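You operate a simulated robot arm through the tools that you are given. There is no shell and no other tool. Be economical: measure what you need, move in short steps, check, and stop when the job is done.

Carry out the task below with a simulated two-armed robot. There is one attempt and no reset: what you move stays moved.

TASK
Set the middle shutter to ORDER. Press the blue zero key three times. Put the red bearing from the top of the workbench on the book and the blue bearing on the middle of the store counter. Open the yellow bin lid. Any order will do.
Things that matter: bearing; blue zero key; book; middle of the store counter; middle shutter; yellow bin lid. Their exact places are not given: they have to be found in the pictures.

It is judged by the outcome, as a careful person would: the job done as asked, and still so three seconds after it is handed in. It fails if anything else is knocked over, pushed out of place, dropped, spilled or broken. A push-on lid holds only when it is set on centred and level and pressed home; a screw cap is set on level and turned clockwise until tight.

THE ROBOT
Two 7-joint arms with fingered hands on one trunk, on a base that drives. Base frame: it is fixed to the floor where the robot stands at the start and does not move with it; the origin is under the middle of the robot, x ahead of it, y to its left, z up. Lengths are in mm, angles in degrees, forces in N, time in s.
The left shoulder is at the start at [200, 135, 969], the right one opposite. Places, roughly: bearing [-1500, 2500, 750]; blue zero key [-1200, 2300, 900]; book [-1500, 2750, 750]; middle of the store counter (76x24 cm) [800, 320, 900]; middle shutter [800, 0, 800]; yellow bin lid [1800, -2300, 300]. Payload 4 kg a hand.
Tool frame (each hand has its own): the origin (TCP) lies between the finger pads and is the grasp point; the fingertips stand 25 mm ahead of it; z points along the fingers, y is the line along which they close. The gripper opens to 88 mm. The gripper's body begins 29 mm behind the TCP. The gripper is a hand of 4 fingers: y runs from the thumb to the fingers, the wrist lies at [-13, -106, -174] in the tool frame, and closing takes about 1.5 s.
Orientation is told as [roll, pitch, yaw] about the base's x, y, z axes, in that order, counted from this pose: with the fingers straight down and the wrist toward the robot, the tool's x, y and z point along [0, 1, 0], [1, 0, 0] and [0, 0, -1] of the base frame.

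THE INTERFACE
- The arms move only by the tool apply_moves. It takes "left_targets", "right_targets" or both (then of equal length, played together; a hand with none holds still); each is a list of rows, each a list of 7 numbers: the shift along the base's x, y, z in mm, then the turn, a rotation vector about the base's x, y, z in degrees, then the gripper command, from -1 (fully open) to 1 (shut), values between in proportion. In form: [[x, y, z, rx, ry, rz, jaw], ...]. A call has 1 to 8 rows; each row is the pose to reach, as a shift and turn from the pose commanded when the call began. Each row takes 0.2 s and may step no farther than 50 mm and 8.6 degrees from the row before; otherwise, or with a gripper value out of range, the whole call is refused. Where a pose cannot be reached the arm comes as near as it can. A force on the tool above 40 N (or 10 N above the force at the start of the call, whichever is more), or a blocked arm, ends the call early, and 0.2 s more pass. Each finger travels about 153 mm/s and halts on what it meets, pressing with about 22 N; the grip force reading is that of the motor and also rises with nothing between the fingers. The clock runs only during rows and for 0.2 s after the last one: add rows that repeat a pose to give the fingers time. It gives the time, the measured TCP pose, the force on the tool (base axes), the opening and the grip force at its end, in the units of the frame above (readings bear some noise), with the torque about the TCP (base axes, N m) and any sound that the robot's microphone picked up.
- Cameras (640 x 400 px; columns grow to the right, rows downward): "scene" is now at [141.2, 18.8, 1593.6]; the picture's right is [0.17, -0.99, 0.00], its down [-0.69, -0.12, -0.72] and it looks along [0.71, 0.12, -0.70] (base axes); focal length 281 px, centre (320, 200). "left" rides on the left gripper at [-64, -83, -98] in its tool frame; the picture's right is [-0.62, -0.37, 0.69], its down [0.71, -0.63, 0.30] and it looks along [0.32, 0.68, 0.65] (tool axes); focal length 265 px, centre (320, 200). "right" rides on the right gripper at [64, -83, -98] in its tool frame; the picture's right is [-0.62, 0.37, -0.69], its down [-0.71, -0.63, 0.30] and it looks along [-0.33, 0.68, 0.65] (tool axes); focal length 265 px, centre (320, 200).
- get_image(camera): a new picture of that camera. The clock stands still meanwhile.
- lift_body(by): slides the trunk up (or, below 0, down) by that many mm; the arms and the scene camera ride with it, the base frame stays. It gives what a move gives, with no picture.
- roll_base(legs): drives the robot by 1 to 6 legs, each [ahead, left, turn to the left] in mm, mm and degrees, along the robot's own axes; the way and the turn of a leg run together, so that a leg with both is an arc; at most 1500 mm and 180 degrees a leg. The arms and the cameras ride along, it lands a little off, and it stops where it bumps. It gives what a move gives.
- hand_shape(shape, hand): the hand has 4 fingers and takes this shape, open, in about a second: jaw (thumb against the fingers, like two jaws); tri (thumb and two fingers); tip (a fingertip pinch); poke (one finger out to press); point (the index stretched); flat (the hand flat); cup (the hand cupped); fist (a fist). The gripper value then closes the fingers along that shape, each until it touches; the sizes above hold for jaw. It gives what a move gives, with no picture.
- turn_head(pan, tilt): turns the head with the scene camera to pan (to the left, within 97 degrees either way) and tilt (down, from -29 to 69), counted from straight ahead of the robot. It gives what a move gives.
- probe_pixels(camera, pixels): for up to 12 pixels [column, row] of the newest picture of that camera ("zoom" is the newest enlarged one), the place [x, y, z] in the base frame of the surface seen there, good to about 3 mm, but the place of the scene camera against the robot may be out by one fixed shift of up to 25 mm in any direction. The clock stands still meanwhile.
- close_up(camera, box): a new picture of the part [left, top, right, bottom] of that camera's present view, enlarged. The clock stands still meanwhile.
- hand_in(): hands the job in; it is judged then, once.

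Work in short steps. Measure before you move; look again where a grasp or a placing could have gone wrong, and mend it. You have 110 turns and 100 pictures in all, those below and enlarged ones among them. Open the grippers and draw the arms clear of the work before you hand the job in, unless the task says otherwise.

The tools are called after "Emit:" by a JSON object that holds its "api" and its "payload". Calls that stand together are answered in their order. apply_moves: Moves the arms, as the interface text tells. Its arguments: {"type":"object","properties":{"left_targets":{"type":"array","items":{"type":"array","items":{"type":"number"}}},"right_targets":{"type":"array","items":{"type":"array","items":{"type":"number"}}}},"required":[]} The other tools are called the same way: lift_body (by) slides the trunk up or down; hand_shape (shape, hand) gives the hand a shape; roll_base (legs) drives the base; turn_head (pan, tilt) turns the head that bears the scene camera; get_image (camera) takes a picture; probe_pixels (camera, pixels) gives the place of the surface under pixels of a picture; close_up (camera, box) takes an enlarged picture of a part of a camera's view; hand_in () hands the job in.

At the start:

```text
clock: 0.0
left_eef_pos: [580.3, 233.9, 1154.8]
left_orientation: [0.0, 0.0, 0.0]
left_contact_force: [-1.2, 0.4, 0.6]
left_moment: [-0.01, 0.0, -0.03]
left_opening: 87.5
left_grip_force: 0.0
left_shape: jaw
right_eef_pos: [571.2, -186.8, 1100.3]
right_orientation: [-0.1, 0.0, 0.1]
right_contact_force: [0.5, 0.4, 0.8]
right_moment: [0.01, -0.03, -0.01]
right_opening: 87.9
right_grip_force: 0.1
right_shape: jaw
trunk travel left (down, up): [-574.0, 196.0]
robot x, y, heading: [-1.0, -1.0, 0.2]
head pan, tilt: [9.7, 44.1]
```

scene: 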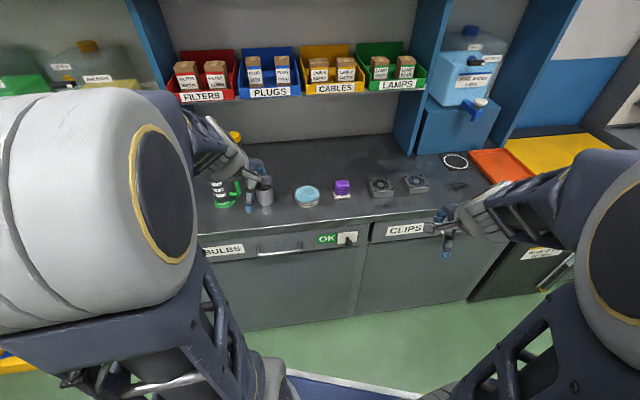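
right: 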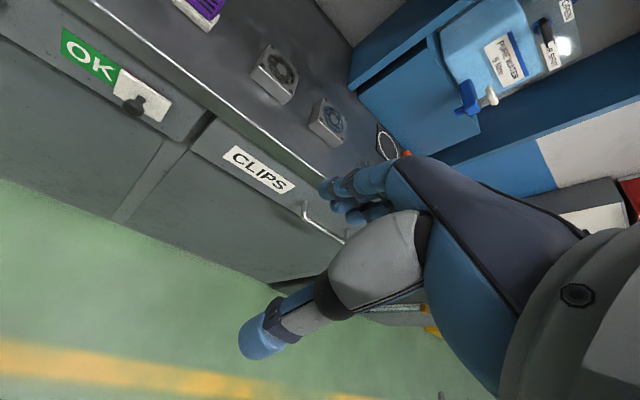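
left: 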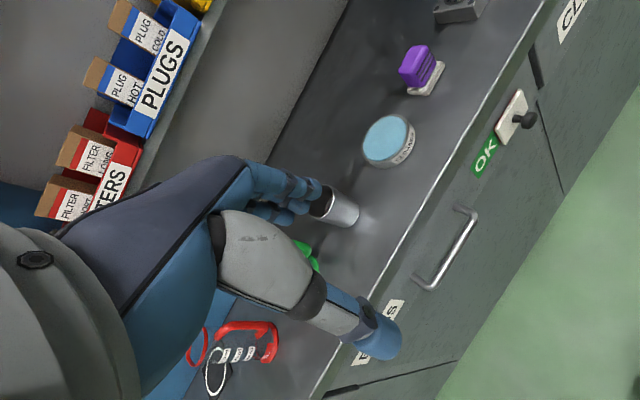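

The scene shows an OK sign with a knob near (335,238), likely one of the shutters. I look at it closer.

Emit:
{"api": "close_up", "payload": {"camera": "scene", "box": [180, 140, 500, 340]}}

Emit:
{"api": "close_up", "payload": {"camera": "right", "box": [0, 0, 320, 200]}}

```text
2.00 times, centred on (340, 240) of scene
```

zoom: 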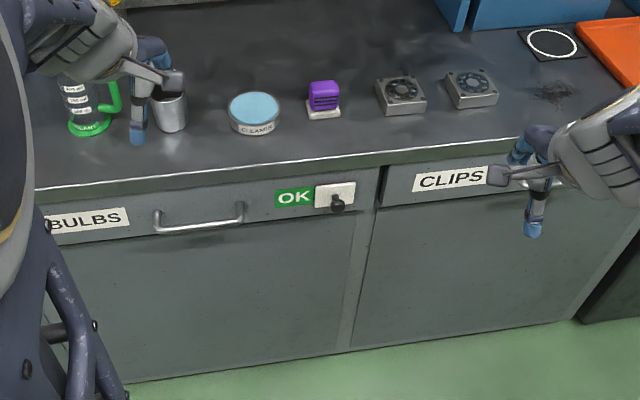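

```text
2.00 times, centred on (160, 100) of right
```

zoom: 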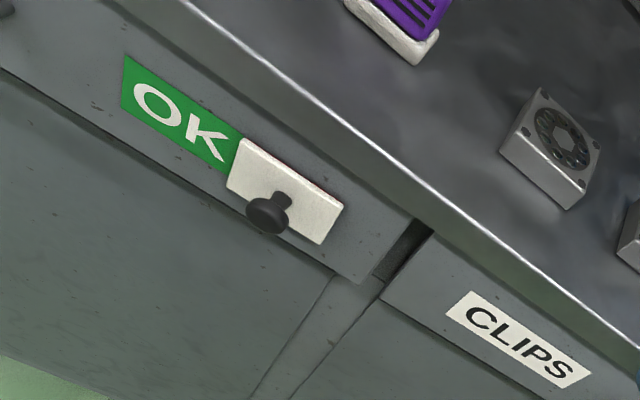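

The shutter plate covers the right part (ORDER presumably), with OK showing. I probe it and the counter, then look left and right with the head.

Emit:
{"api": "probe_pixels", "payload": {"camera": "right", "pixels": [[133, 107], [70, 55], [143, 95], [120, 80], [168, 108], [105, 75], [65, 30], [160, 122]]}}

Emit:
{"api": "probe_pixels", "payload": {"camera": "scene", "pixels": [[347, 242], [327, 239], [307, 197], [342, 188], [280, 170], [460, 160], [240, 190], [380, 188], [250, 235]]}}

Emit:
{"api": "turn_head", "payload": {"pan": 50, "tilt": 30}}

Emit:
{"api": "get_image", "payload": {"camera": "scene"}}

```text
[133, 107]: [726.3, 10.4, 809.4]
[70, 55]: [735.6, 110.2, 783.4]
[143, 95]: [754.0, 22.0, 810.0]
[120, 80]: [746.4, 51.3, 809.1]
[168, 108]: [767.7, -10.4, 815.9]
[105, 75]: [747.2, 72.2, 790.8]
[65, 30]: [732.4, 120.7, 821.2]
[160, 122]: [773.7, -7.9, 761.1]
```

```text
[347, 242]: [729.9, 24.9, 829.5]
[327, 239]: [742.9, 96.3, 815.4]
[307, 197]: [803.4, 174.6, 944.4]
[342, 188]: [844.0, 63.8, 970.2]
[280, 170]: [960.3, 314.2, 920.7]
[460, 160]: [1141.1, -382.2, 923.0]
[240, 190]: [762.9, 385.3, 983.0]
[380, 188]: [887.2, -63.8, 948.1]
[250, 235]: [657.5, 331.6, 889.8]
```

```text
clock: 1.1
left_eef_pos: [580.7, 234.2, 1155.1]
left_orientation: [0.0, 0.0, 0.0]
left_contact_force: [0.3, 0.6, 0.0]
left_moment: [-0.01, 0.02, 0.01]
left_opening: 87.6
left_grip_force: 0.1
left_shape: jaw
right_eef_pos: [570.6, -187.2, 1100.5]
right_orientation: [0.1, 0.0, -0.1]
right_contact_force: [-0.5, 0.4, -0.3]
right_moment: [-0.01, 0.0, 0.01]
right_opening: 87.6
right_grip_force: 0.0
right_shape: jaw
trunk travel left (down, up): [-574.0, 196.0]
robot x, y, heading: [-3.5, -1.5, -0.2]
head pan, tilt: [50.0, 30.0]
```

```text
94 pictures are left
```

scene: 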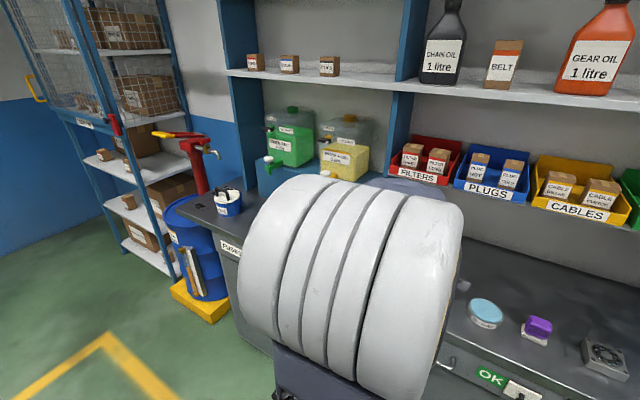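

The counter is angled about 18° to me. I survey further left and to the right.

Emit:
{"api": "turn_head", "payload": {"pan": 97, "tilt": 25}}

Emit:
{"api": "get_image", "payload": {"camera": "scene"}}

Emit:
{"api": "turn_head", "payload": {"pan": -45, "tilt": 30}}

Emit:
{"api": "get_image", "payload": {"camera": "scene"}}

```text
clock: 2.2
left_eef_pos: [580.7, 235.2, 1155.7]
left_orientation: [0.0, 0.1, 0.1]
left_contact_force: [-0.5, -0.5, 0.0]
left_moment: [0.0, 0.01, -0.03]
left_opening: 87.6
left_grip_force: 0.2
left_shape: jaw
right_eef_pos: [569.7, -185.8, 1100.3]
right_orientation: [0.0, 0.0, 0.0]
right_contact_force: [-0.2, -0.1, -0.2]
right_moment: [0.01, 0.0, 0.01]
right_opening: 87.8
right_grip_force: 0.0
right_shape: jaw
trunk travel left (down, up): [-574.0, 196.0]
robot x, y, heading: [1.4, -1.8, 0.0]
head pan, tilt: [97.0, 25.0]
```

```text
93 pictures are left
```

scene: 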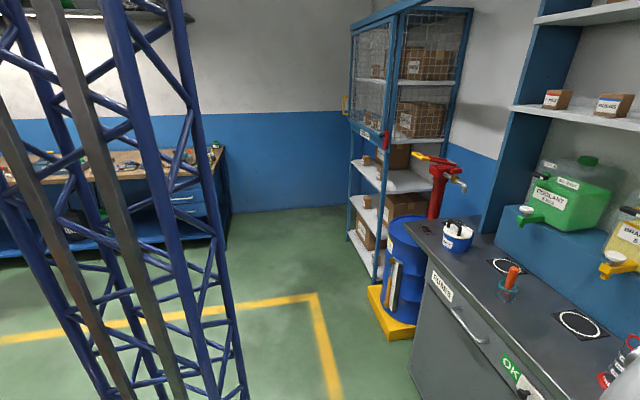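

```text
clock: 4.5
left_eef_pos: [579.2, 234.5, 1156.4]
left_orientation: [0.0, 0.0, 0.0]
left_contact_force: [-0.4, -1.5, 0.5]
left_moment: [0.01, -0.02, 0.0]
left_opening: 87.7
left_grip_force: 0.0
left_shape: jaw
right_eef_pos: [570.5, -186.9, 1101.0]
right_orientation: [0.0, 0.0, 0.0]
right_contact_force: [-0.7, -0.7, 0.4]
right_moment: [-0.01, 0.02, -0.02]
right_opening: 87.8
right_grip_force: 0.1
right_shape: jaw
trunk travel left (down, up): [-574.0, 196.0]
robot x, y, heading: [-2.2, -1.5, -0.1]
head pan, tilt: [-45.0, 30.0]
```

```text
92 pictures are left
```

scene: 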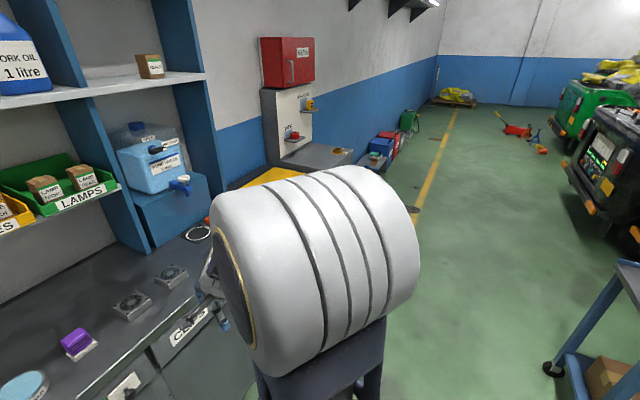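

Three drawers (left, BULBS, CLIPS) so BULBS' shutter is the middle one, with the knob near [726,10,809]. I turn the base 17.6° left to face the counter squarely.

Emit:
{"api": "roll_base", "payload": {"legs": [[0, 0, 17.6]]}}

Emit:
{"api": "turn_head", "payload": {"pan": -5, "tilt": 50}}

Emit:
{"api": "get_image", "payload": {"camera": "scene"}}

Emit:
{"api": "get_image", "payload": {"camera": "right"}}

```text
clock: 5.9
left_eef_pos: [478.6, 402.7, 1155.3]
left_orientation: [0.0, 0.0, 18.0]
left_contact_force: [0.0, 0.0, -0.7]
left_moment: [0.02, -0.03, -0.01]
left_opening: 87.5
left_grip_force: 0.0
left_shape: jaw
right_eef_pos: [599.2, -0.1, 1101.0]
right_orientation: [0.1, 0.0, 17.9]
right_contact_force: [0.8, -0.6, -0.3]
right_moment: [-0.05, -0.03, -0.04]
right_opening: 87.6
right_grip_force: 0.1
right_shape: jaw
trunk travel left (down, up): [-574.0, 196.0]
robot x, y, heading: [-0.5, -3.0, 18.0]
head pan, tilt: [-45.0, 30.0]
```

```text
clock: 6.9
left_eef_pos: [479.7, 401.7, 1156.3]
left_orientation: [-0.1, 0.0, 17.9]
left_contact_force: [0.2, 1.3, -0.2]
left_moment: [0.01, 0.02, 0.03]
left_opening: 87.4
left_grip_force: 0.1
left_shape: jaw
right_eef_pos: [598.7, -1.3, 1099.7]
right_orientation: [0.1, 0.0, 17.8]
right_contact_force: [0.7, 0.6, 0.1]
right_moment: [-0.03, 0.0, 0.03]
right_opening: 87.6
right_grip_force: 0.0
right_shape: jaw
trunk travel left (down, up): [-574.0, 196.0]
robot x, y, heading: [-1.2, 1.7, 18.0]
head pan, tilt: [-5.0, 50.0]
```

```text
91 pictures are left
```

scene: 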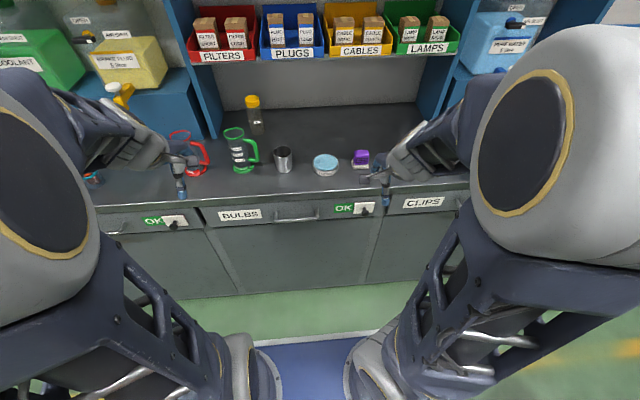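

```text
90 pictures are left
```

right: 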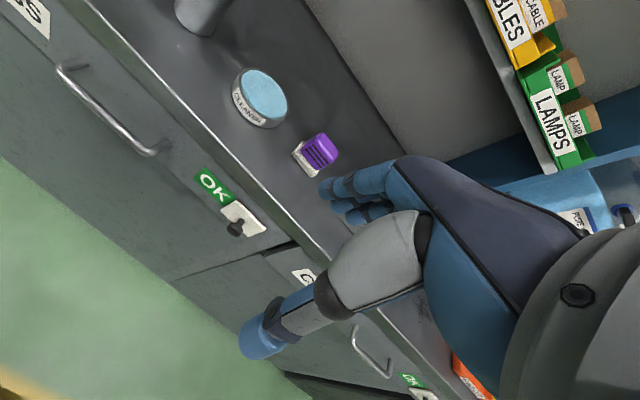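

I zoom in on the knob in both views to measure it.

Emit:
{"api": "close_up", "payload": {"camera": "right", "box": [160, 140, 320, 280]}}

Emit:
{"api": "probe_pixels", "payload": {"camera": "right", "pixels": [[234, 228], [230, 207], [264, 229], [240, 200], [210, 190], [197, 178], [233, 190], [270, 210], [200, 150], [300, 240], [232, 236]]}}

```text
2.86 times, centred on (240, 210) of right
```

zoom: 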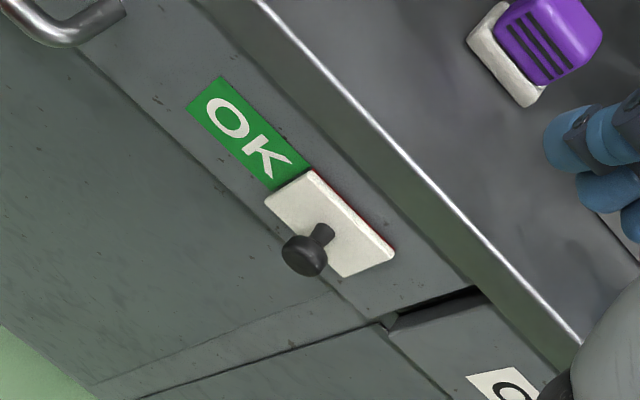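

```text
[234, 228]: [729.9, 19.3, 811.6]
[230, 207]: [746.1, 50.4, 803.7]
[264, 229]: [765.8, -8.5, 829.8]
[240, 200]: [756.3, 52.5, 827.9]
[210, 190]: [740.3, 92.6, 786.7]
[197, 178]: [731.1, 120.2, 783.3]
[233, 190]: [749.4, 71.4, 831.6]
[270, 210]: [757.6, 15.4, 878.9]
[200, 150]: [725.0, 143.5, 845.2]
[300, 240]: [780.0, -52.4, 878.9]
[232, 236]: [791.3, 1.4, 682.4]
```

The knob head is at about [728,17,811], the plate lies ~28 mm behind, OK panel is ~65 mm to its left. I back up 150 mm for room, then tilt the right hand forward while descending.

Emit:
{"api": "roll_base", "payload": {"legs": [[-150, 0, 0]]}}

Emit:
{"api": "apply_moves", "payload": {"right_targets": [[4, -2, -36, 2.6, -8.1, 0, -1], [9, -3, -72, 5.2, -16.2, 0, -1], [13, -5, -108, 7.9, -24.3, 0, -1], [18, -6, -144, 10.5, -32.3, 0, -1], [22, -8, -180, 13.1, -40.4, 0, -1], [27, -9, -216, 15.8, -48.5, 0, -1], [31, -11, -252, 18.4, -56.6, 0, -1], [36, -13, -289, 21, -64.7, 0, -1]]}}

Emit:
{"api": "get_image", "payload": {"camera": "right"}}

```text
clock: 8.3
left_eef_pos: [336.9, 355.7, 1156.1]
left_orientation: [0.0, 0.0, 18.0]
left_contact_force: [-0.3, -0.2, -0.6]
left_moment: [-0.02, 0.05, 0.0]
left_opening: 87.7
left_grip_force: 0.1
left_shape: jaw
right_eef_pos: [458.2, -48.2, 1100.3]
right_orientation: [0.0, -0.1, 18.0]
right_contact_force: [-1.0, 0.0, -0.3]
right_moment: [0.05, 0.01, 0.01]
right_opening: 87.9
right_grip_force: 0.2
right_shape: jaw
trunk travel left (down, up): [-574.0, 196.0]
robot x, y, heading: [-143.0, -48.5, 18.3]
head pan, tilt: [-5.0, 50.0]
```

```text
clock: 10.1
left_eef_pos: [336.1, 356.9, 1156.2]
left_orientation: [0.0, 0.0, 18.1]
left_contact_force: [-0.3, 0.3, -0.3]
left_moment: [0.02, -0.01, 0.01]
left_opening: 87.6
left_grip_force: 0.1
left_shape: jaw
right_eef_pos: [626.9, -75.5, 819.6]
right_orientation: [2.8, -67.2, 16.8]
right_contact_force: [0.3, -0.9, 0.4]
right_moment: [-0.02, 0.01, 0.01]
right_opening: 87.8
right_grip_force: 0.1
right_shape: jaw
right hand out of reach, approached as far as the arm can: row 1, 2, 3, 4, 5, 6, 7, 8
trunk travel left (down, up): [-574.0, 196.0]
robot x, y, heading: [-143.1, -48.9, 18.0]
head pan, tilt: [-5.0, 50.0]
```

```text
88 pictures are left
```

right: 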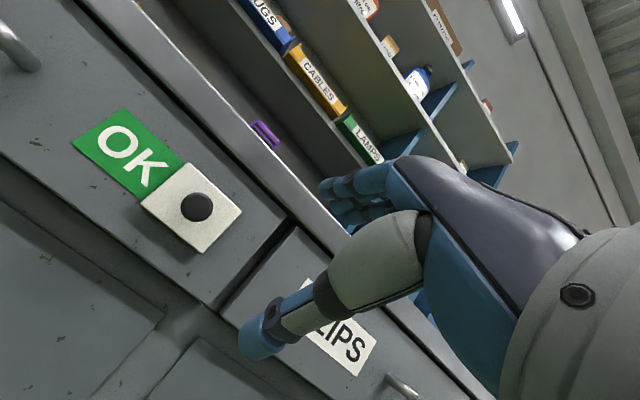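

The knob is visible at (196,207). I test with a small leftward shift to see from which pose commands count after the out-of-reach notice.

Emit:
{"api": "apply_moves", "payload": {"right_targets": [[-12, 38, -6, 0, 0, 0, -1]]}}

Emit:
{"api": "probe_pixels", "payload": {"camera": "right", "pixels": [[196, 207], [184, 224], [175, 180], [225, 225], [160, 205], [120, 145], [145, 195], [240, 212]]}}

```text
clock: 10.5
left_eef_pos: [336.4, 356.1, 1155.2]
left_orientation: [0.0, 0.0, 17.9]
left_contact_force: [-0.3, -0.2, -0.4]
left_moment: [-0.01, -0.01, -0.04]
left_opening: 87.8
left_grip_force: 0.1
left_shape: jaw
right_eef_pos: [628.8, -76.4, 818.5]
right_orientation: [2.6, -67.9, 17.2]
right_contact_force: [0.7, -0.1, -0.4]
right_moment: [-0.01, -0.01, -0.02]
right_opening: 88.0
right_grip_force: 0.1
right_shape: jaw
right hand out of reach, approached as far as the arm can: row 1
trunk travel left (down, up): [-574.0, 196.0]
robot x, y, heading: [-140.1, -47.3, 17.9]
head pan, tilt: [-5.0, 50.0]
```

```text
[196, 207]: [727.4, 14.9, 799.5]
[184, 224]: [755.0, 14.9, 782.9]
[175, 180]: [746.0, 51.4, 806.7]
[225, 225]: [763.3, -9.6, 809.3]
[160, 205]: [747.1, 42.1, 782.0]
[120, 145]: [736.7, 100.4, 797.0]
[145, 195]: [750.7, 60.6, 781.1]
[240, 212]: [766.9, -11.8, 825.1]
```

Commands count from the last commanded pose (~[482,-23,805]). Knob centre is [727,15,801]; I move to a pre-grasp 55 mm in front of it.

Emit:
{"api": "apply_moves", "payload": {"right_targets": [[48, 6, -1, 0, 0, 0, -1], [96, 11, -2, 0, 0, 0, -1], [144, 17, -3, 0, 0, 0, -1], [191, 22, -4, 0, 0, 0, -1], [191, 22, -4, 0, 0, 0, -1]]}}

Emit:
{"api": "get_image", "payload": {"camera": "right"}}

```text
clock: 11.3
left_eef_pos: [335.4, 355.4, 1155.8]
left_orientation: [0.1, 0.0, 18.0]
left_contact_force: [-0.1, 0.4, 0.0]
left_moment: [0.02, -0.03, 0.0]
left_opening: 87.8
left_grip_force: 0.0
left_shape: jaw
right_eef_pos: [750.4, -63.4, 807.3]
right_orientation: [0.3, -67.9, 17.7]
right_contact_force: [-19.7, -4.0, 0.6]
right_moment: [0.19, -0.9, 0.22]
right_opening: 87.7
right_grip_force: 0.1
right_shape: jaw
right hand out of reach, approached as far as the arm can: row 1
trunk travel left (down, up): [-574.0, 196.0]
robot x, y, heading: [-141.6, -47.4, 17.9]
head pan, tilt: [-5.0, 50.0]
stopped in row 3 (right hand): the force on the tool passed its limit at 107 N (the readings are from after the stop); the commanded pose is now the measured one
```

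```text
87 pictures are left
```

right: 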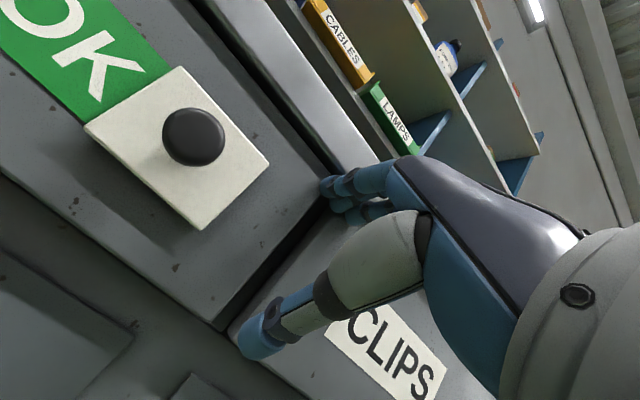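

The fingers touched the right drawer face at l=-292 (commands had been reset to the measured pose); nothing seems displaced. I back off 50 mm, shift left 82 mm and level the fingers.

Emit:
{"api": "apply_moves", "payload": {"right_targets": [[-24, -8, 0, 0, 0, 0, -1], [-48, -15, 0, 0, 0, 0, -1], [-56, 11, -2, 2.1, -6.3, 0, -1], [-64, 37, -4, 4.2, -12.6, 0, -1], [-73, 62, -5, 6.2, -19, 0, -1], [-73, 62, -5, 6.2, -19, 0, -1]]}}

Emit:
{"api": "get_image", "payload": {"camera": "right"}}

```text
clock: 12.7
left_eef_pos: [336.5, 355.5, 1155.3]
left_orientation: [-0.1, -0.1, 18.0]
left_contact_force: [0.2, 0.5, 0.1]
left_moment: [0.02, 0.0, 0.03]
left_opening: 87.7
left_grip_force: 0.1
left_shape: jaw
right_eef_pos: [693.3, -51.4, 799.4]
right_orientation: [40.0, -87.8, -19.4]
right_contact_force: [-0.3, -0.2, 0.5]
right_moment: [-0.05, 0.01, 0.02]
right_opening: 87.7
right_grip_force: 0.1
right_shape: jaw
right hand out of reach, approached as far as the arm can: row 3, 4, 5, 6
trunk travel left (down, up): [-574.0, 196.0]
robot x, y, heading: [-145.1, -43.8, 17.9]
head pan, tilt: [-5.0, 50.0]
```

```text
86 pictures are left
```

right: 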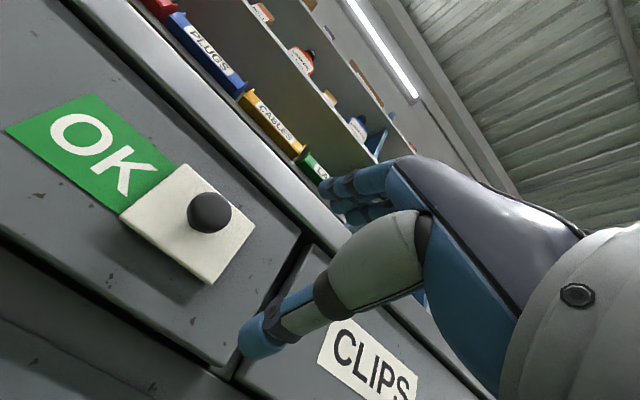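

The arm can't go farther left at this distance; I shift the base back 60 and left 55 mm instead.

Emit:
{"api": "roll_base", "payload": {"legs": [[-60, 0, 0], [0, 55, 0]]}}

Emit:
{"api": "apply_moves", "payload": {"right_targets": [[0, 0, 0, 0, 0, 0, -1]]}}

```text
clock: 14.2
left_eef_pos: [263.5, 392.6, 1154.8]
left_orientation: [0.0, 0.0, 18.1]
left_contact_force: [-0.3, -0.2, -0.7]
left_moment: [0.0, -0.04, 0.0]
left_opening: 87.7
left_grip_force: 0.1
left_shape: jaw
right_eef_pos: [620.0, -14.3, 799.5]
right_orientation: [38.6, -87.5, -17.8]
right_contact_force: [-0.4, 0.5, 0.2]
right_moment: [-0.01, 0.0, 0.05]
right_opening: 87.6
right_grip_force: 0.1
right_shape: jaw
trunk travel left (down, up): [-574.0, 196.0]
robot x, y, heading: [-215.5, -10.9, 18.2]
head pan, tilt: [-5.0, 50.0]
```

```text
clock: 14.6
left_eef_pos: [262.8, 392.4, 1156.5]
left_orientation: [0.1, -0.1, 18.1]
left_contact_force: [0.0, 0.9, 0.1]
left_moment: [-0.01, 0.01, 0.01]
left_opening: 87.5
left_grip_force: 0.1
left_shape: jaw
right_eef_pos: [620.1, -14.7, 799.2]
right_orientation: [38.7, -87.6, -17.9]
right_contact_force: [0.4, 0.1, 0.1]
right_moment: [0.01, -0.03, 0.0]
right_opening: 87.8
right_grip_force: 0.2
right_shape: jaw
trunk travel left (down, up): [-574.0, 196.0]
robot x, y, heading: [-215.9, -10.7, 17.9]
head pan, tilt: [-5.0, 50.0]
```

TCP is now at f=585, l=-206 and commanding is clean. I advance 105 mm so the fingers straddle the knob.

Emit:
{"api": "apply_moves", "payload": {"right_targets": [[34, 9, 1, 0, 0, 0, -1], [68, 19, 2, 0, 0, 0, -1], [101, 28, 2, 0, 0, 0, -1], [101, 28, 2, 0, 0, 0, -1]]}}

Emit:
{"api": "get_image", "payload": {"camera": "right"}}

```text
clock: 15.6
left_eef_pos: [262.9, 391.6, 1156.2]
left_orientation: [0.1, 0.0, 18.1]
left_contact_force: [0.0, 0.2, -0.5]
left_moment: [0.01, -0.02, 0.01]
left_opening: 87.7
left_grip_force: 0.0
left_shape: jaw
right_eef_pos: [720.1, 14.0, 803.0]
right_orientation: [37.4, -87.6, -16.7]
right_contact_force: [-0.4, -0.1, -0.1]
right_moment: [-0.02, 0.0, 0.01]
right_opening: 87.8
right_grip_force: 0.1
right_shape: jaw
right hand out of reach, approached as far as the arm can: row 3, 4
trunk travel left (down, up): [-574.0, 196.0]
robot x, y, heading: [-215.8, -12.5, 18.4]
head pan, tilt: [-5.0, 50.0]
```

```text
85 pictures are left
```

right: 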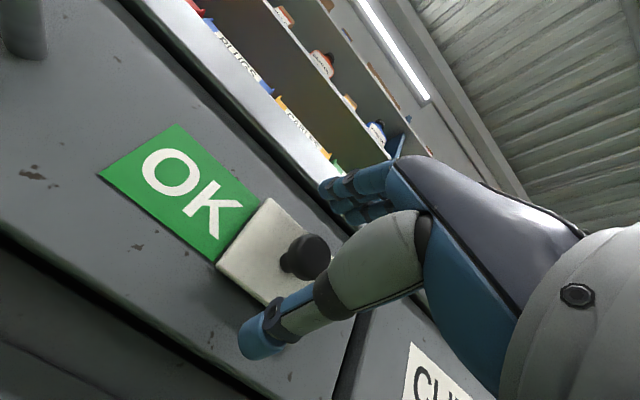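

The knob sits between thumb and fingers at f≈689. I close.

Emit:
{"api": "apply_moves", "payload": {"right_targets": [[0, 0, 0, 0, 0, 0, 1], [0, 0, 0, 0, 0, 0, 1], [0, 0, 0, 0, 0, 0, 1], [0, 0, 0, 0, 0, 0, 1], [0, 0, 0, 0, 0, 0, 1], [0, 0, 0, 0, 0, 0, 1]]}}

Emit:
{"api": "get_image", "payload": {"camera": "right"}}

```text
clock: 17.0
left_eef_pos: [262.8, 393.0, 1154.4]
left_orientation: [0.0, 0.2, 18.1]
left_contact_force: [0.4, 0.3, -0.5]
left_moment: [0.0, 0.04, 0.03]
left_opening: 87.5
left_grip_force: 0.1
left_shape: jaw
right_eef_pos: [718.9, 15.4, 801.7]
right_orientation: [35.1, -87.4, -14.3]
right_contact_force: [-3.9, 8.8, -10.9]
right_moment: [-0.08, 0.05, 0.06]
right_opening: 16.8
right_grip_force: 21.8
right_shape: jaw
trunk travel left (down, up): [-574.0, 196.0]
robot x, y, heading: [-213.6, -15.3, 17.8]
head pan, tilt: [-5.0, 50.0]
```

```text
84 pictures are left
```

right: 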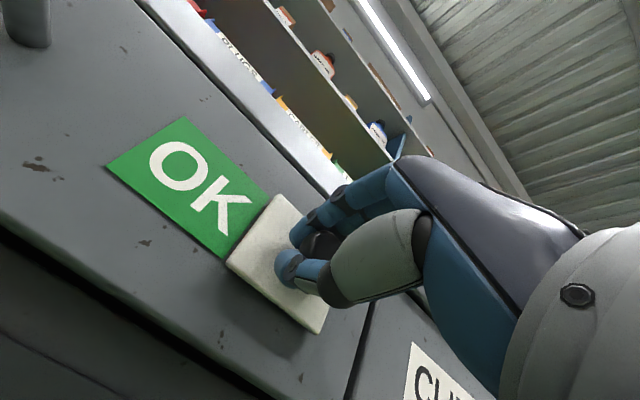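

The knob is gripped (16.8 mm). I slide it left along the drawer face by ~66 mm.

Emit:
{"api": "apply_moves", "payload": {"right_targets": [[-4, 13, 0, 0, 0, 0, 1], [-8, 25, 0, 0, 0, 0, 1], [-12, 38, 0, 0, 0, 0, 1], [-16, 51, 0, 0, 0, 0, 1], [-20, 63, 0, 0, 0, 0, 1], [-21, 66, 0, 0, 0, 0, 1]]}}

Emit:
{"api": "get_image", "payload": {"camera": "right"}}

```text
clock: 18.4
left_eef_pos: [261.8, 391.3, 1154.9]
left_orientation: [0.0, -0.1, 18.1]
left_contact_force: [-0.4, -1.0, -0.1]
left_moment: [-0.01, 0.01, -0.01]
left_opening: 87.5
left_grip_force: 0.0
left_shape: jaw
right_eef_pos: [710.1, 77.4, 801.1]
right_orientation: [41.6, -87.8, -20.7]
right_contact_force: [-0.5, -1.1, 4.1]
right_moment: [-0.05, -0.12, -0.06]
right_opening: 13.1
right_grip_force: 22.1
right_shape: jaw
right hand out of reach, approached as far as the arm can: row 5, 6
trunk travel left (down, up): [-574.0, 196.0]
robot x, y, heading: [-214.7, -9.5, 18.2]
head pan, tilt: [-5.0, 50.0]
```

```text
83 pictures are left
```

right: 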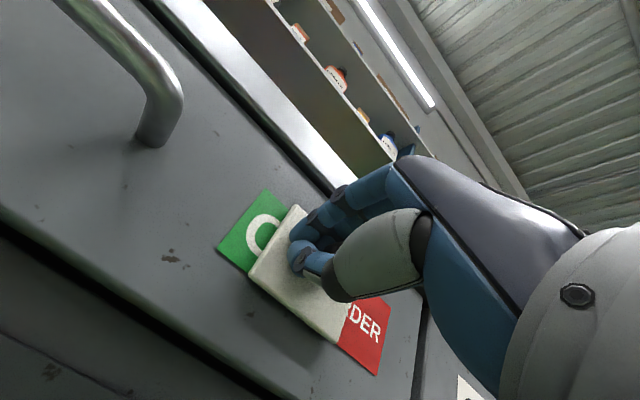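

The plate moved only about halfway, as the pads slipped over the knob. I release, back away, and shift the base left for better reach.

Emit:
{"api": "apply_moves", "payload": {"right_targets": [[0, 0, 0, 0, 0, 0, -1], [0, 0, 0, 0, 0, 0, -1], [0, 0, 0, 0, 0, 0, -1], [0, 0, 0, 0, 0, 0, -1]]}}

Emit:
{"api": "roll_base", "payload": {"legs": [[-70, 0, 0], [0, 70, 0]]}}

Emit:
{"api": "get_image", "payload": {"camera": "right"}}

```text
clock: 19.4
left_eef_pos: [262.4, 391.0, 1155.8]
left_orientation: [0.0, -0.1, 18.1]
left_contact_force: [0.1, 0.6, 0.1]
left_moment: [0.0, -0.01, 0.03]
left_opening: 87.7
left_grip_force: 0.1
left_shape: jaw
right_eef_pos: [709.7, 76.8, 800.8]
right_orientation: [40.5, -87.8, -19.7]
right_contact_force: [-0.1, -0.2, -0.3]
right_moment: [0.05, 0.01, 0.0]
right_opening: 87.7
right_grip_force: 0.0
right_shape: jaw
trunk travel left (down, up): [-574.0, 196.0]
robot x, y, heading: [-214.4, -10.5, 17.9]
head pan, tilt: [-5.0, 50.0]
```

```text
clock: 21.0
left_eef_pos: [175.1, 437.6, 1155.3]
left_orientation: [0.0, 0.0, 18.2]
left_contact_force: [-0.4, 0.4, -0.2]
left_moment: [-0.03, 0.01, -0.01]
left_opening: 87.8
left_grip_force: 0.0
left_shape: jaw
right_eef_pos: [622.4, 122.5, 799.3]
right_orientation: [40.5, -87.6, -19.6]
right_contact_force: [0.1, -0.3, -0.3]
right_moment: [0.03, 0.03, -0.01]
right_opening: 87.6
right_grip_force: 0.1
right_shape: jaw
trunk travel left (down, up): [-574.0, 196.0]
robot x, y, heading: [-302.8, 35.7, 18.2]
head pan, tilt: [-5.0, 50.0]
```

```text
82 pictures are left
```

right: 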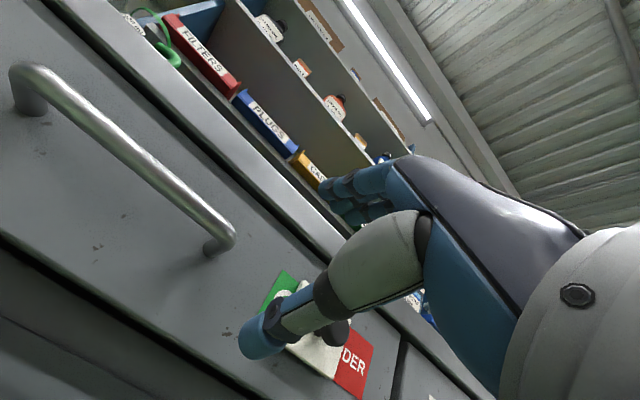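

The knob is now near (335,332); I probe it.

Emit:
{"api": "probe_pixels", "payload": {"camera": "right", "pixels": [[338, 338], [328, 370], [355, 370], [275, 295], [228, 235], [340, 328]]}}

```text
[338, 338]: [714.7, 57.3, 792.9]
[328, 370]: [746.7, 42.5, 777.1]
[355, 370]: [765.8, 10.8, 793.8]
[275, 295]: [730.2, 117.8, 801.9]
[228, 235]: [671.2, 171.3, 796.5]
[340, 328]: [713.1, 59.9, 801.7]
```

The knob is at l≈-165 (moved 45 mm); about 25 mm remain. I move the hand back to the right then forward to re-grip it.

Emit:
{"api": "apply_moves", "payload": {"right_targets": [[14, -44, 0, 0, 0, 0, -1], [28, -88, 1, 0, 0, 0, -1], [56, -79, 1, 0, 0, 0, -1], [84, -69, 1, 0, 0, 0, -1], [84, -69, 1, 0, 0, 0, 1], [84, -69, 1, 0, 0, 0, 1], [84, -69, 1, 0, 0, 0, 1], [84, -69, 1, 0, 0, 0, 1]]}}

Emit:
{"api": "apply_moves", "payload": {"right_targets": [[0, 0, 0, 0, 0, 0, 1], [0, 0, 0, 0, 0, 0, 1], [0, 0, 0, 0, 0, 0, 1]]}}

Emit:
{"api": "get_image", "payload": {"camera": "right"}}

```text
clock: 22.8
left_eef_pos: [175.6, 437.8, 1155.6]
left_orientation: [-0.1, 0.0, 18.0]
left_contact_force: [0.6, -0.6, -0.1]
left_moment: [-0.01, -0.02, 0.03]
left_opening: 87.7
left_grip_force: 0.0
left_shape: jaw
right_eef_pos: [655.7, 56.4, 834.6]
right_orientation: [40.1, -87.8, -19.3]
right_contact_force: [-0.4, 0.9, 0.2]
right_moment: [0.01, -0.03, 0.0]
right_opening: 0.0
right_grip_force: 21.6
right_shape: jaw
right hand out of reach, approached as far as the arm can: row 1, 2, 3, 4, 5, 6, 7, 8
trunk travel left (down, up): [-574.0, 196.0]
robot x, y, heading: [-305.9, 31.8, 18.3]
head pan, tilt: [-5.0, 50.0]
```

```text
clock: 23.6
left_eef_pos: [175.9, 437.0, 1155.3]
left_orientation: [0.0, -0.1, 18.1]
left_contact_force: [-0.8, 0.1, 0.6]
left_moment: [0.0, -0.04, -0.03]
left_opening: 87.5
left_grip_force: 0.1
left_shape: jaw
right_eef_pos: [654.8, 55.4, 834.5]
right_orientation: [40.2, -87.7, -19.5]
right_contact_force: [-0.3, -0.6, 0.2]
right_moment: [-0.03, 0.0, -0.01]
right_opening: 0.0
right_grip_force: 21.7
right_shape: jaw
trunk travel left (down, up): [-574.0, 196.0]
robot x, y, heading: [-301.0, 34.4, 18.2]
head pan, tilt: [-5.0, 50.0]
```

```text
81 pictures are left
```

right: 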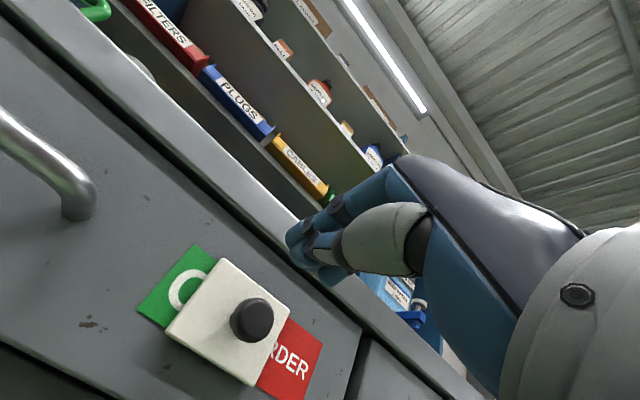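

The robot is now too far back for the reach. I drive forward 45 mm, then use the closed fingers to push the knob from its right side.

Emit:
{"api": "roll_base", "payload": {"legs": [[45, 0, 0]]}}

Emit:
{"api": "apply_moves", "payload": {"right_targets": [[-7, -38, 0, 0, 0, 0, 1], [10, -77, 0, 0, 0, 0, 1], [10, -77, -17, 0, 0, 0, 1], [10, -77, -34, 0, 0, 0, 1], [10, -77, -34, 0, 0, 0, 1]]}}

Emit:
{"api": "get_image", "payload": {"camera": "right"}}

```text
clock: 24.5
left_eef_pos: [218.6, 452.2, 1154.9]
left_orientation: [0.0, 0.1, 18.1]
left_contact_force: [0.2, -0.6, -0.1]
left_moment: [-0.01, -0.01, -0.02]
left_opening: 87.4
left_grip_force: 0.1
left_shape: jaw
right_eef_pos: [699.9, 69.1, 833.9]
right_orientation: [40.2, -87.7, -19.4]
right_contact_force: [0.0, -0.2, -0.1]
right_moment: [0.01, 0.02, 0.01]
right_opening: 0.0
right_grip_force: 22.6
right_shape: jaw
trunk travel left (down, up): [-574.0, 196.0]
robot x, y, heading: [-263.1, 50.9, 18.1]
head pan, tilt: [-5.0, 50.0]
```

```text
clock: 25.7
left_eef_pos: [218.8, 452.3, 1154.7]
left_orientation: [-0.1, 0.0, 18.1]
left_contact_force: [0.1, -0.6, -0.3]
left_moment: [-0.02, -0.01, -0.01]
left_opening: 87.6
left_grip_force: 0.1
left_shape: jaw
right_eef_pos: [698.9, 13.7, 834.0]
right_orientation: [39.1, -87.6, -18.4]
right_contact_force: [-0.3, -0.7, 0.1]
right_moment: [0.02, 0.02, 0.02]
right_opening: 0.1
right_grip_force: 22.3
right_shape: jaw
right hand out of reach, approached as far as the arm can: row 2, 3, 4, 5
trunk travel left (down, up): [-574.0, 196.0]
robot x, y, heading: [-261.7, 45.4, 18.0]
head pan, tilt: [-5.0, 50.0]
```

```text
80 pictures are left
```

right: 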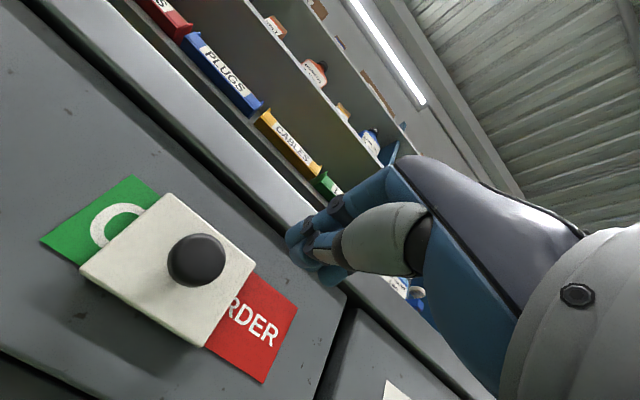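

The wrist is at its reach limit, so I use base and trunk: right 25 mm, down 33 mm, then forward 20 mm.

Emit:
{"api": "roll_base", "payload": {"legs": [[0, -25, 0]]}}

Emit:
{"api": "lift_body", "payload": {"by": -33}}

Emit:
{"api": "roll_base", "payload": {"legs": [[20, 0, 0]]}}

Emit:
{"api": "get_image", "payload": {"camera": "right"}}

```text
clock: 26.5
left_eef_pos: [227.8, 428.2, 1154.6]
left_orientation: [-0.1, 0.1, 18.0]
left_contact_force: [-0.1, 0.7, 1.0]
left_moment: [0.04, -0.03, 0.03]
left_opening: 87.9
left_grip_force: 0.0
left_shape: jaw
right_eef_pos: [705.2, -12.7, 834.1]
right_orientation: [39.4, -87.6, -18.6]
right_contact_force: [0.4, -0.1, -0.5]
right_moment: [0.02, -0.05, 0.0]
right_opening: 0.1
right_grip_force: 21.9
right_shape: jaw
trunk travel left (down, up): [-574.0, 196.0]
robot x, y, heading: [-250.7, 23.0, 18.2]
head pan, tilt: [-5.0, 50.0]
```

```text
clock: 27.3
left_eef_pos: [226.8, 426.6, 1122.5]
left_orientation: [-0.1, 0.1, 18.2]
left_contact_force: [0.6, 0.0, 0.1]
left_moment: [0.01, -0.02, 0.0]
left_opening: 87.4
left_grip_force: 0.0
left_shape: jaw
right_eef_pos: [706.1, -11.7, 802.0]
right_orientation: [39.3, -87.7, -18.5]
right_contact_force: [0.1, -0.3, -0.8]
right_moment: [-0.04, 0.02, 0.02]
right_opening: 0.2
right_grip_force: 21.9
right_shape: jaw
trunk travel left (down, up): [-541.0, 229.0]
robot x, y, heading: [-253.3, 22.2, 18.2]
head pan, tilt: [-5.0, 50.0]
```

```text
clock: 28.1
left_eef_pos: [246.1, 433.5, 1122.2]
left_orientation: [0.0, -0.1, 17.9]
left_contact_force: [0.3, -0.4, 1.0]
left_moment: [0.02, -0.01, -0.02]
left_opening: 87.3
left_grip_force: 0.1
left_shape: jaw
right_eef_pos: [726.0, -5.5, 800.8]
right_orientation: [39.4, -87.5, -18.5]
right_contact_force: [0.1, -0.3, 0.4]
right_moment: [0.02, -0.01, 0.0]
right_opening: 0.1
right_grip_force: 21.6
right_shape: jaw
trunk travel left (down, up): [-541.0, 229.0]
robot x, y, heading: [-234.4, 30.1, 18.1]
head pan, tilt: [-5.0, 50.0]
```

```text
79 pictures are left
```

right: 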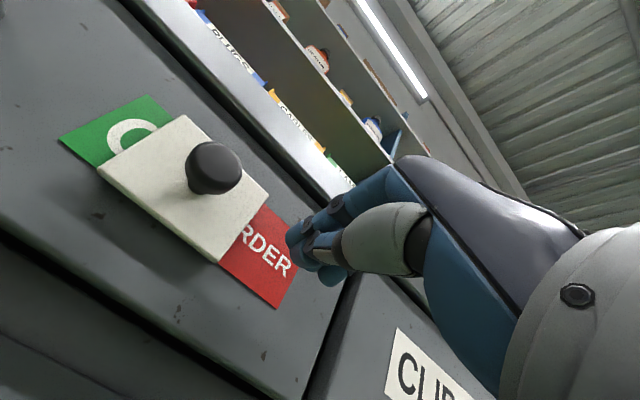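

The closed fingers are right of the knob at its height (f≈689). I push left in small steps until the stop.

Emit:
{"api": "apply_moves", "payload": {"right_targets": [[-3, 9, 0, 0, 0, 0, 1], [-6, 18, 0, 0, 0, 0, 1], [-9, 27, 0, 0, 0, 0, 1], [-11, 36, 0, 0, 0, 0, 1], [-14, 45, 0, 0, 0, 0, 1], [-17, 54, 0, 0, 0, 0, 1], [-19, 60, 0, 0, 0, 0, 1]]}}

Emit:
{"api": "get_image", "payload": {"camera": "right"}}

```text
clock: 29.7
left_eef_pos: [247.2, 434.1, 1122.4]
left_orientation: [0.2, 0.0, 18.1]
left_contact_force: [-1.2, 0.2, 0.3]
left_moment: [0.01, -0.02, 0.01]
left_opening: 87.6
left_grip_force: 0.1
left_shape: jaw
right_eef_pos: [708.7, 54.0, 800.9]
right_orientation: [39.6, -87.5, -18.9]
right_contact_force: [0.1, -0.1, -0.2]
right_moment: [0.02, 0.01, -0.02]
right_opening: 0.2
right_grip_force: 21.9
right_shape: jaw
trunk travel left (down, up): [-541.0, 229.0]
robot x, y, heading: [-232.6, 27.7, 18.1]
head pan, tilt: [-5.0, 50.0]
```

```text
78 pictures are left
```

right: 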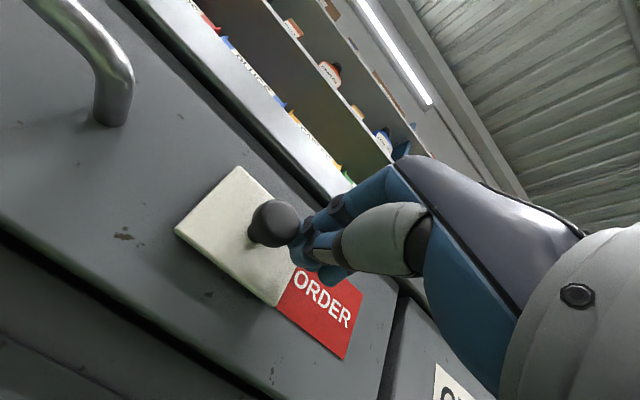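

ORDER is fully shown and OK covered. One small extra nudge toward the stop, then I back off.

Emit:
{"api": "apply_moves", "payload": {"right_targets": [[-1, 4, 0, 0, 0, 0, 1], [-2, 8, 0, 0, 0, 0, 1], [1, -5, 0, 0, 0, 0, 1], [4, -15, 0, 0, 0, 0, 1]]}}

Emit:
{"api": "roll_base", "payload": {"legs": [[-150, 0, 0]]}}

Emit:
{"api": "get_image", "payload": {"camera": "right"}}

Emit:
{"api": "turn_head", "payload": {"pan": 0, "tilt": 35}}

Emit:
{"api": "get_image", "payload": {"camera": "scene"}}

```text
clock: 30.7
left_eef_pos: [245.2, 433.7, 1121.1]
left_orientation: [0.0, 0.1, 18.2]
left_contact_force: [0.2, -0.6, -0.6]
left_moment: [0.03, -0.01, 0.01]
left_opening: 87.8
left_grip_force: 0.0
left_shape: jaw
right_eef_pos: [710.4, 39.7, 800.3]
right_orientation: [38.3, -87.5, -17.4]
right_contact_force: [0.1, 0.3, 0.5]
right_moment: [-0.02, 0.0, -0.01]
right_opening: 0.0
right_grip_force: 22.4
right_shape: jaw
trunk travel left (down, up): [-541.0, 229.0]
robot x, y, heading: [-231.0, 34.2, 18.5]
head pan, tilt: [-5.0, 50.0]
```

```text
clock: 32.1
left_eef_pos: [102.4, 386.8, 1121.7]
left_orientation: [0.0, 0.0, 18.1]
left_contact_force: [-0.1, 0.5, 1.1]
left_moment: [-0.02, 0.01, 0.0]
left_opening: 87.6
left_grip_force: 0.1
left_shape: jaw
right_eef_pos: [567.7, -6.6, 801.2]
right_orientation: [39.4, -87.7, -18.6]
right_contact_force: [-0.4, -0.3, 0.3]
right_moment: [0.01, -0.01, -0.01]
right_opening: 0.0
right_grip_force: 22.5
right_shape: jaw
trunk travel left (down, up): [-541.0, 229.0]
robot x, y, heading: [-370.1, -18.7, 18.1]
head pan, tilt: [-5.0, 50.0]
```

```text
77 pictures are left
```

right: 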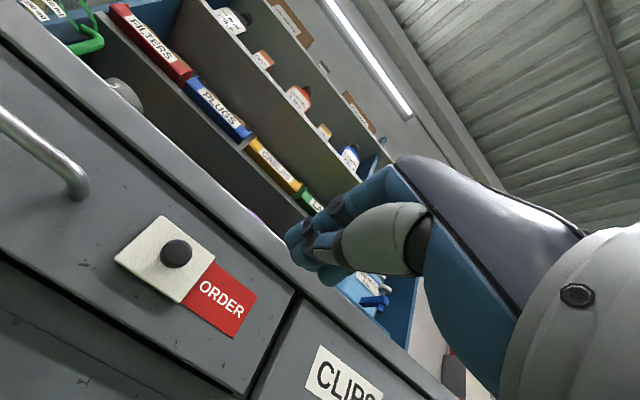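

```text
clock: 32.9
left_eef_pos: [102.5, 387.5, 1122.0]
left_orientation: [0.0, 0.0, 18.1]
left_contact_force: [0.4, 0.2, 0.4]
left_moment: [0.0, -0.01, 0.01]
left_opening: 87.3
left_grip_force: 0.0
left_shape: jaw
right_eef_pos: [567.4, -7.1, 800.8]
right_orientation: [39.4, -87.5, -18.5]
right_contact_force: [0.6, -0.6, 0.4]
right_moment: [-0.02, 0.02, -0.02]
right_opening: 0.0
right_grip_force: 21.2
right_shape: jaw
trunk travel left (down, up): [-541.0, 229.0]
robot x, y, heading: [-377.4, -15.1, 18.3]
head pan, tilt: [0.0, 35.0]
```

```text
76 pictures are left
```

scene: 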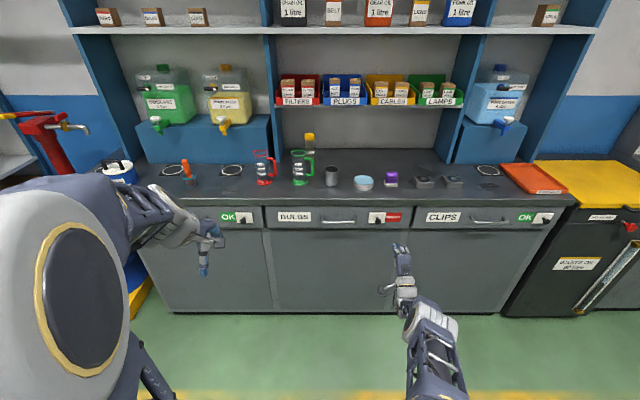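

The shutter reads ORDER and I'm clear. I retract the right hand to a high, pointing-down carry pose.

Emit:
{"api": "apply_moves", "payload": {"right_targets": [[-35, -4, 31, -2.6, 8.1, 0, -1], [-70, -8, 62, -5.2, 16.1, 0, -1], [-105, -12, 93, -7.9, 24.2, 0, -1], [-140, -16, 124, -10.5, 32.3, 0, -1], [-175, -20, 155, -13.1, 40.4, 0, -1], [-210, -24, 186, -15.8, 48.4, 0, -1], [-245, -28, 217, -18.4, 56.5, 0, -1], [-280, -32, 248, -21, 64.6, 0, -1]]}}

Emit:
{"api": "apply_moves", "payload": {"right_targets": [[0, 0, 10, -2.1, 6.5, 0, -1], [0, 0, 20, -4.2, 13, 0, -1], [0, 0, 20, -6.2, 19, 0, -1]]}}

Emit:
{"api": "roll_base", "payload": {"legs": [[0, 0, 90]]}}

Emit:
{"api": "turn_head", "payload": {"pan": 0, "tilt": 20}}

Emit:
{"api": "get_image", "payload": {"camera": "scene"}}

```text
clock: 34.6
left_eef_pos: [102.9, 388.5, 1122.4]
left_orientation: [0.0, 0.2, 18.1]
left_contact_force: [0.4, -0.1, -0.2]
left_moment: [0.01, 0.01, -0.01]
left_opening: 87.6
left_grip_force: 0.0
left_shape: jaw
right_eef_pos: [285.9, -38.6, 1047.3]
right_orientation: [3.4, -20.0, 16.5]
right_contact_force: [0.7, 0.1, 0.4]
right_moment: [-0.03, -0.02, 0.01]
right_opening: 87.8
right_grip_force: 0.0
right_shape: jaw
trunk travel left (down, up): [-541.0, 229.0]
robot x, y, heading: [-377.2, -17.0, 18.1]
head pan, tilt: [0.0, 35.0]
```

```text
clock: 35.5
left_eef_pos: [102.1, 387.8, 1121.9]
left_orientation: [-0.1, 0.0, 18.1]
left_contact_force: [0.6, -0.2, 1.1]
left_moment: [0.0, -0.01, -0.03]
left_opening: 87.6
left_grip_force: 0.1
left_shape: jaw
right_eef_pos: [287.5, -40.0, 1069.1]
right_orientation: [2.7, -0.3, 16.5]
right_contact_force: [0.7, -0.9, -0.7]
right_moment: [0.04, -0.02, -0.01]
right_opening: 87.8
right_grip_force: 0.0
right_shape: jaw
trunk travel left (down, up): [-541.0, 229.0]
robot x, y, heading: [-375.5, -16.0, 18.1]
head pan, tilt: [0.0, 35.0]
```

```text
clock: 39.6
left_eef_pos: [-766.7, 473.9, 1122.6]
left_orientation: [-0.1, -0.1, 106.6]
left_contact_force: [-0.6, -0.6, 1.4]
left_moment: [0.01, -0.01, -0.03]
left_opening: 87.6
left_grip_force: 0.0
left_shape: jaw
right_eef_pos: [-334.5, 645.2, 1068.4]
right_orientation: [2.8, -0.2, 105.1]
right_contact_force: [0.6, -0.1, 0.8]
right_moment: [0.01, -0.02, -0.03]
right_opening: 87.9
right_grip_force: 0.1
right_shape: jaw
trunk travel left (down, up): [-541.0, 229.0]
robot x, y, heading: [-376.3, -16.2, 106.6]
head pan, tilt: [0.0, 35.0]
```

```text
clock: 40.4
left_eef_pos: [-766.2, 473.4, 1122.5]
left_orientation: [0.0, 0.0, 106.5]
left_contact_force: [-0.5, 0.4, -0.9]
left_moment: [0.01, -0.02, 0.0]
left_opening: 87.6
left_grip_force: 0.1
left_shape: jaw
right_eef_pos: [-334.7, 644.8, 1068.0]
right_orientation: [2.8, -0.2, 105.1]
right_contact_force: [0.2, -0.2, -0.3]
right_moment: [0.01, 0.01, 0.01]
right_opening: 87.9
right_grip_force: 0.1
right_shape: jaw
trunk travel left (down, up): [-541.0, 229.0]
robot x, y, heading: [-375.4, -13.5, 106.6]
head pan, tilt: [0.0, 20.0]
```

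```text
75 pictures are left
```

scene: 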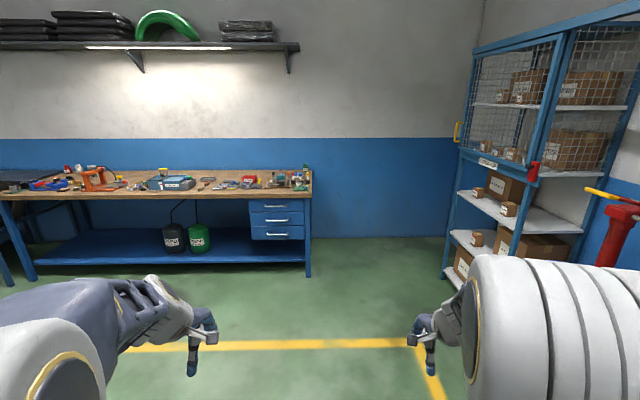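

The workbench is ahead-left. I zoom in on its top and probe it.

Emit:
{"api": "close_up", "payload": {"camera": "scene", "box": [140, 155, 320, 267]}}

Emit:
{"api": "probe_pixels", "payload": {"camera": "scene", "pixels": [[310, 192], [150, 198], [30, 201], [170, 182], [250, 182], [296, 178], [302, 181], [220, 173], [95, 176]]}}

Emit:
{"api": "close_up", "payload": {"camera": "scene", "box": [0, 155, 180, 267]}}

```text
3.56 times, centred on (230, 211) of scene
```

zoom: 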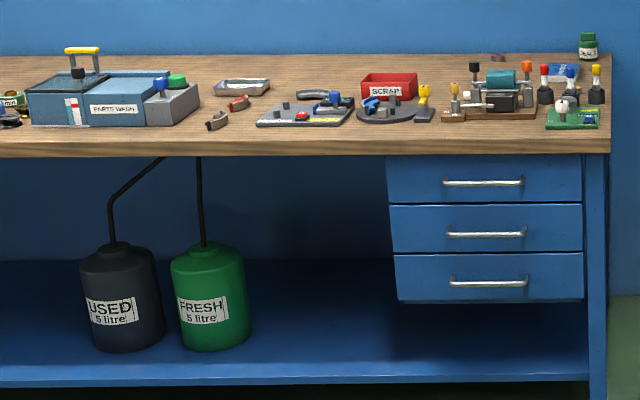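

```text
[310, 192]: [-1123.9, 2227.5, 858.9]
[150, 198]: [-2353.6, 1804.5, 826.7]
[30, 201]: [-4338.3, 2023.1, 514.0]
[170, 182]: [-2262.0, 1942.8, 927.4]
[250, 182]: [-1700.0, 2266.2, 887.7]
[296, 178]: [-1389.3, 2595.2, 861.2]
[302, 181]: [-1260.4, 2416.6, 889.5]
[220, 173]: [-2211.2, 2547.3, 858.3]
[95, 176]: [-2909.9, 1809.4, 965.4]
```

```text
3.56 times, centred on (90, 211) of scene
```

zoom: 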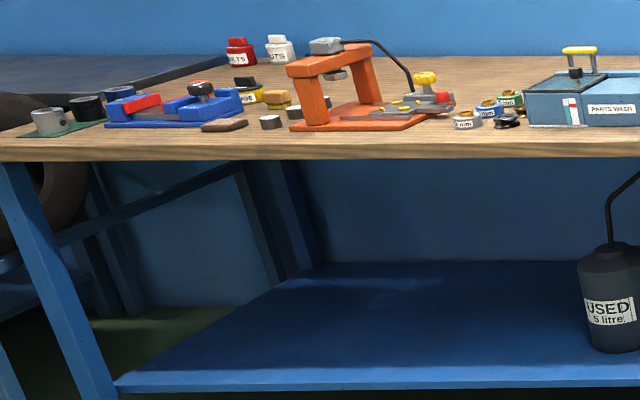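

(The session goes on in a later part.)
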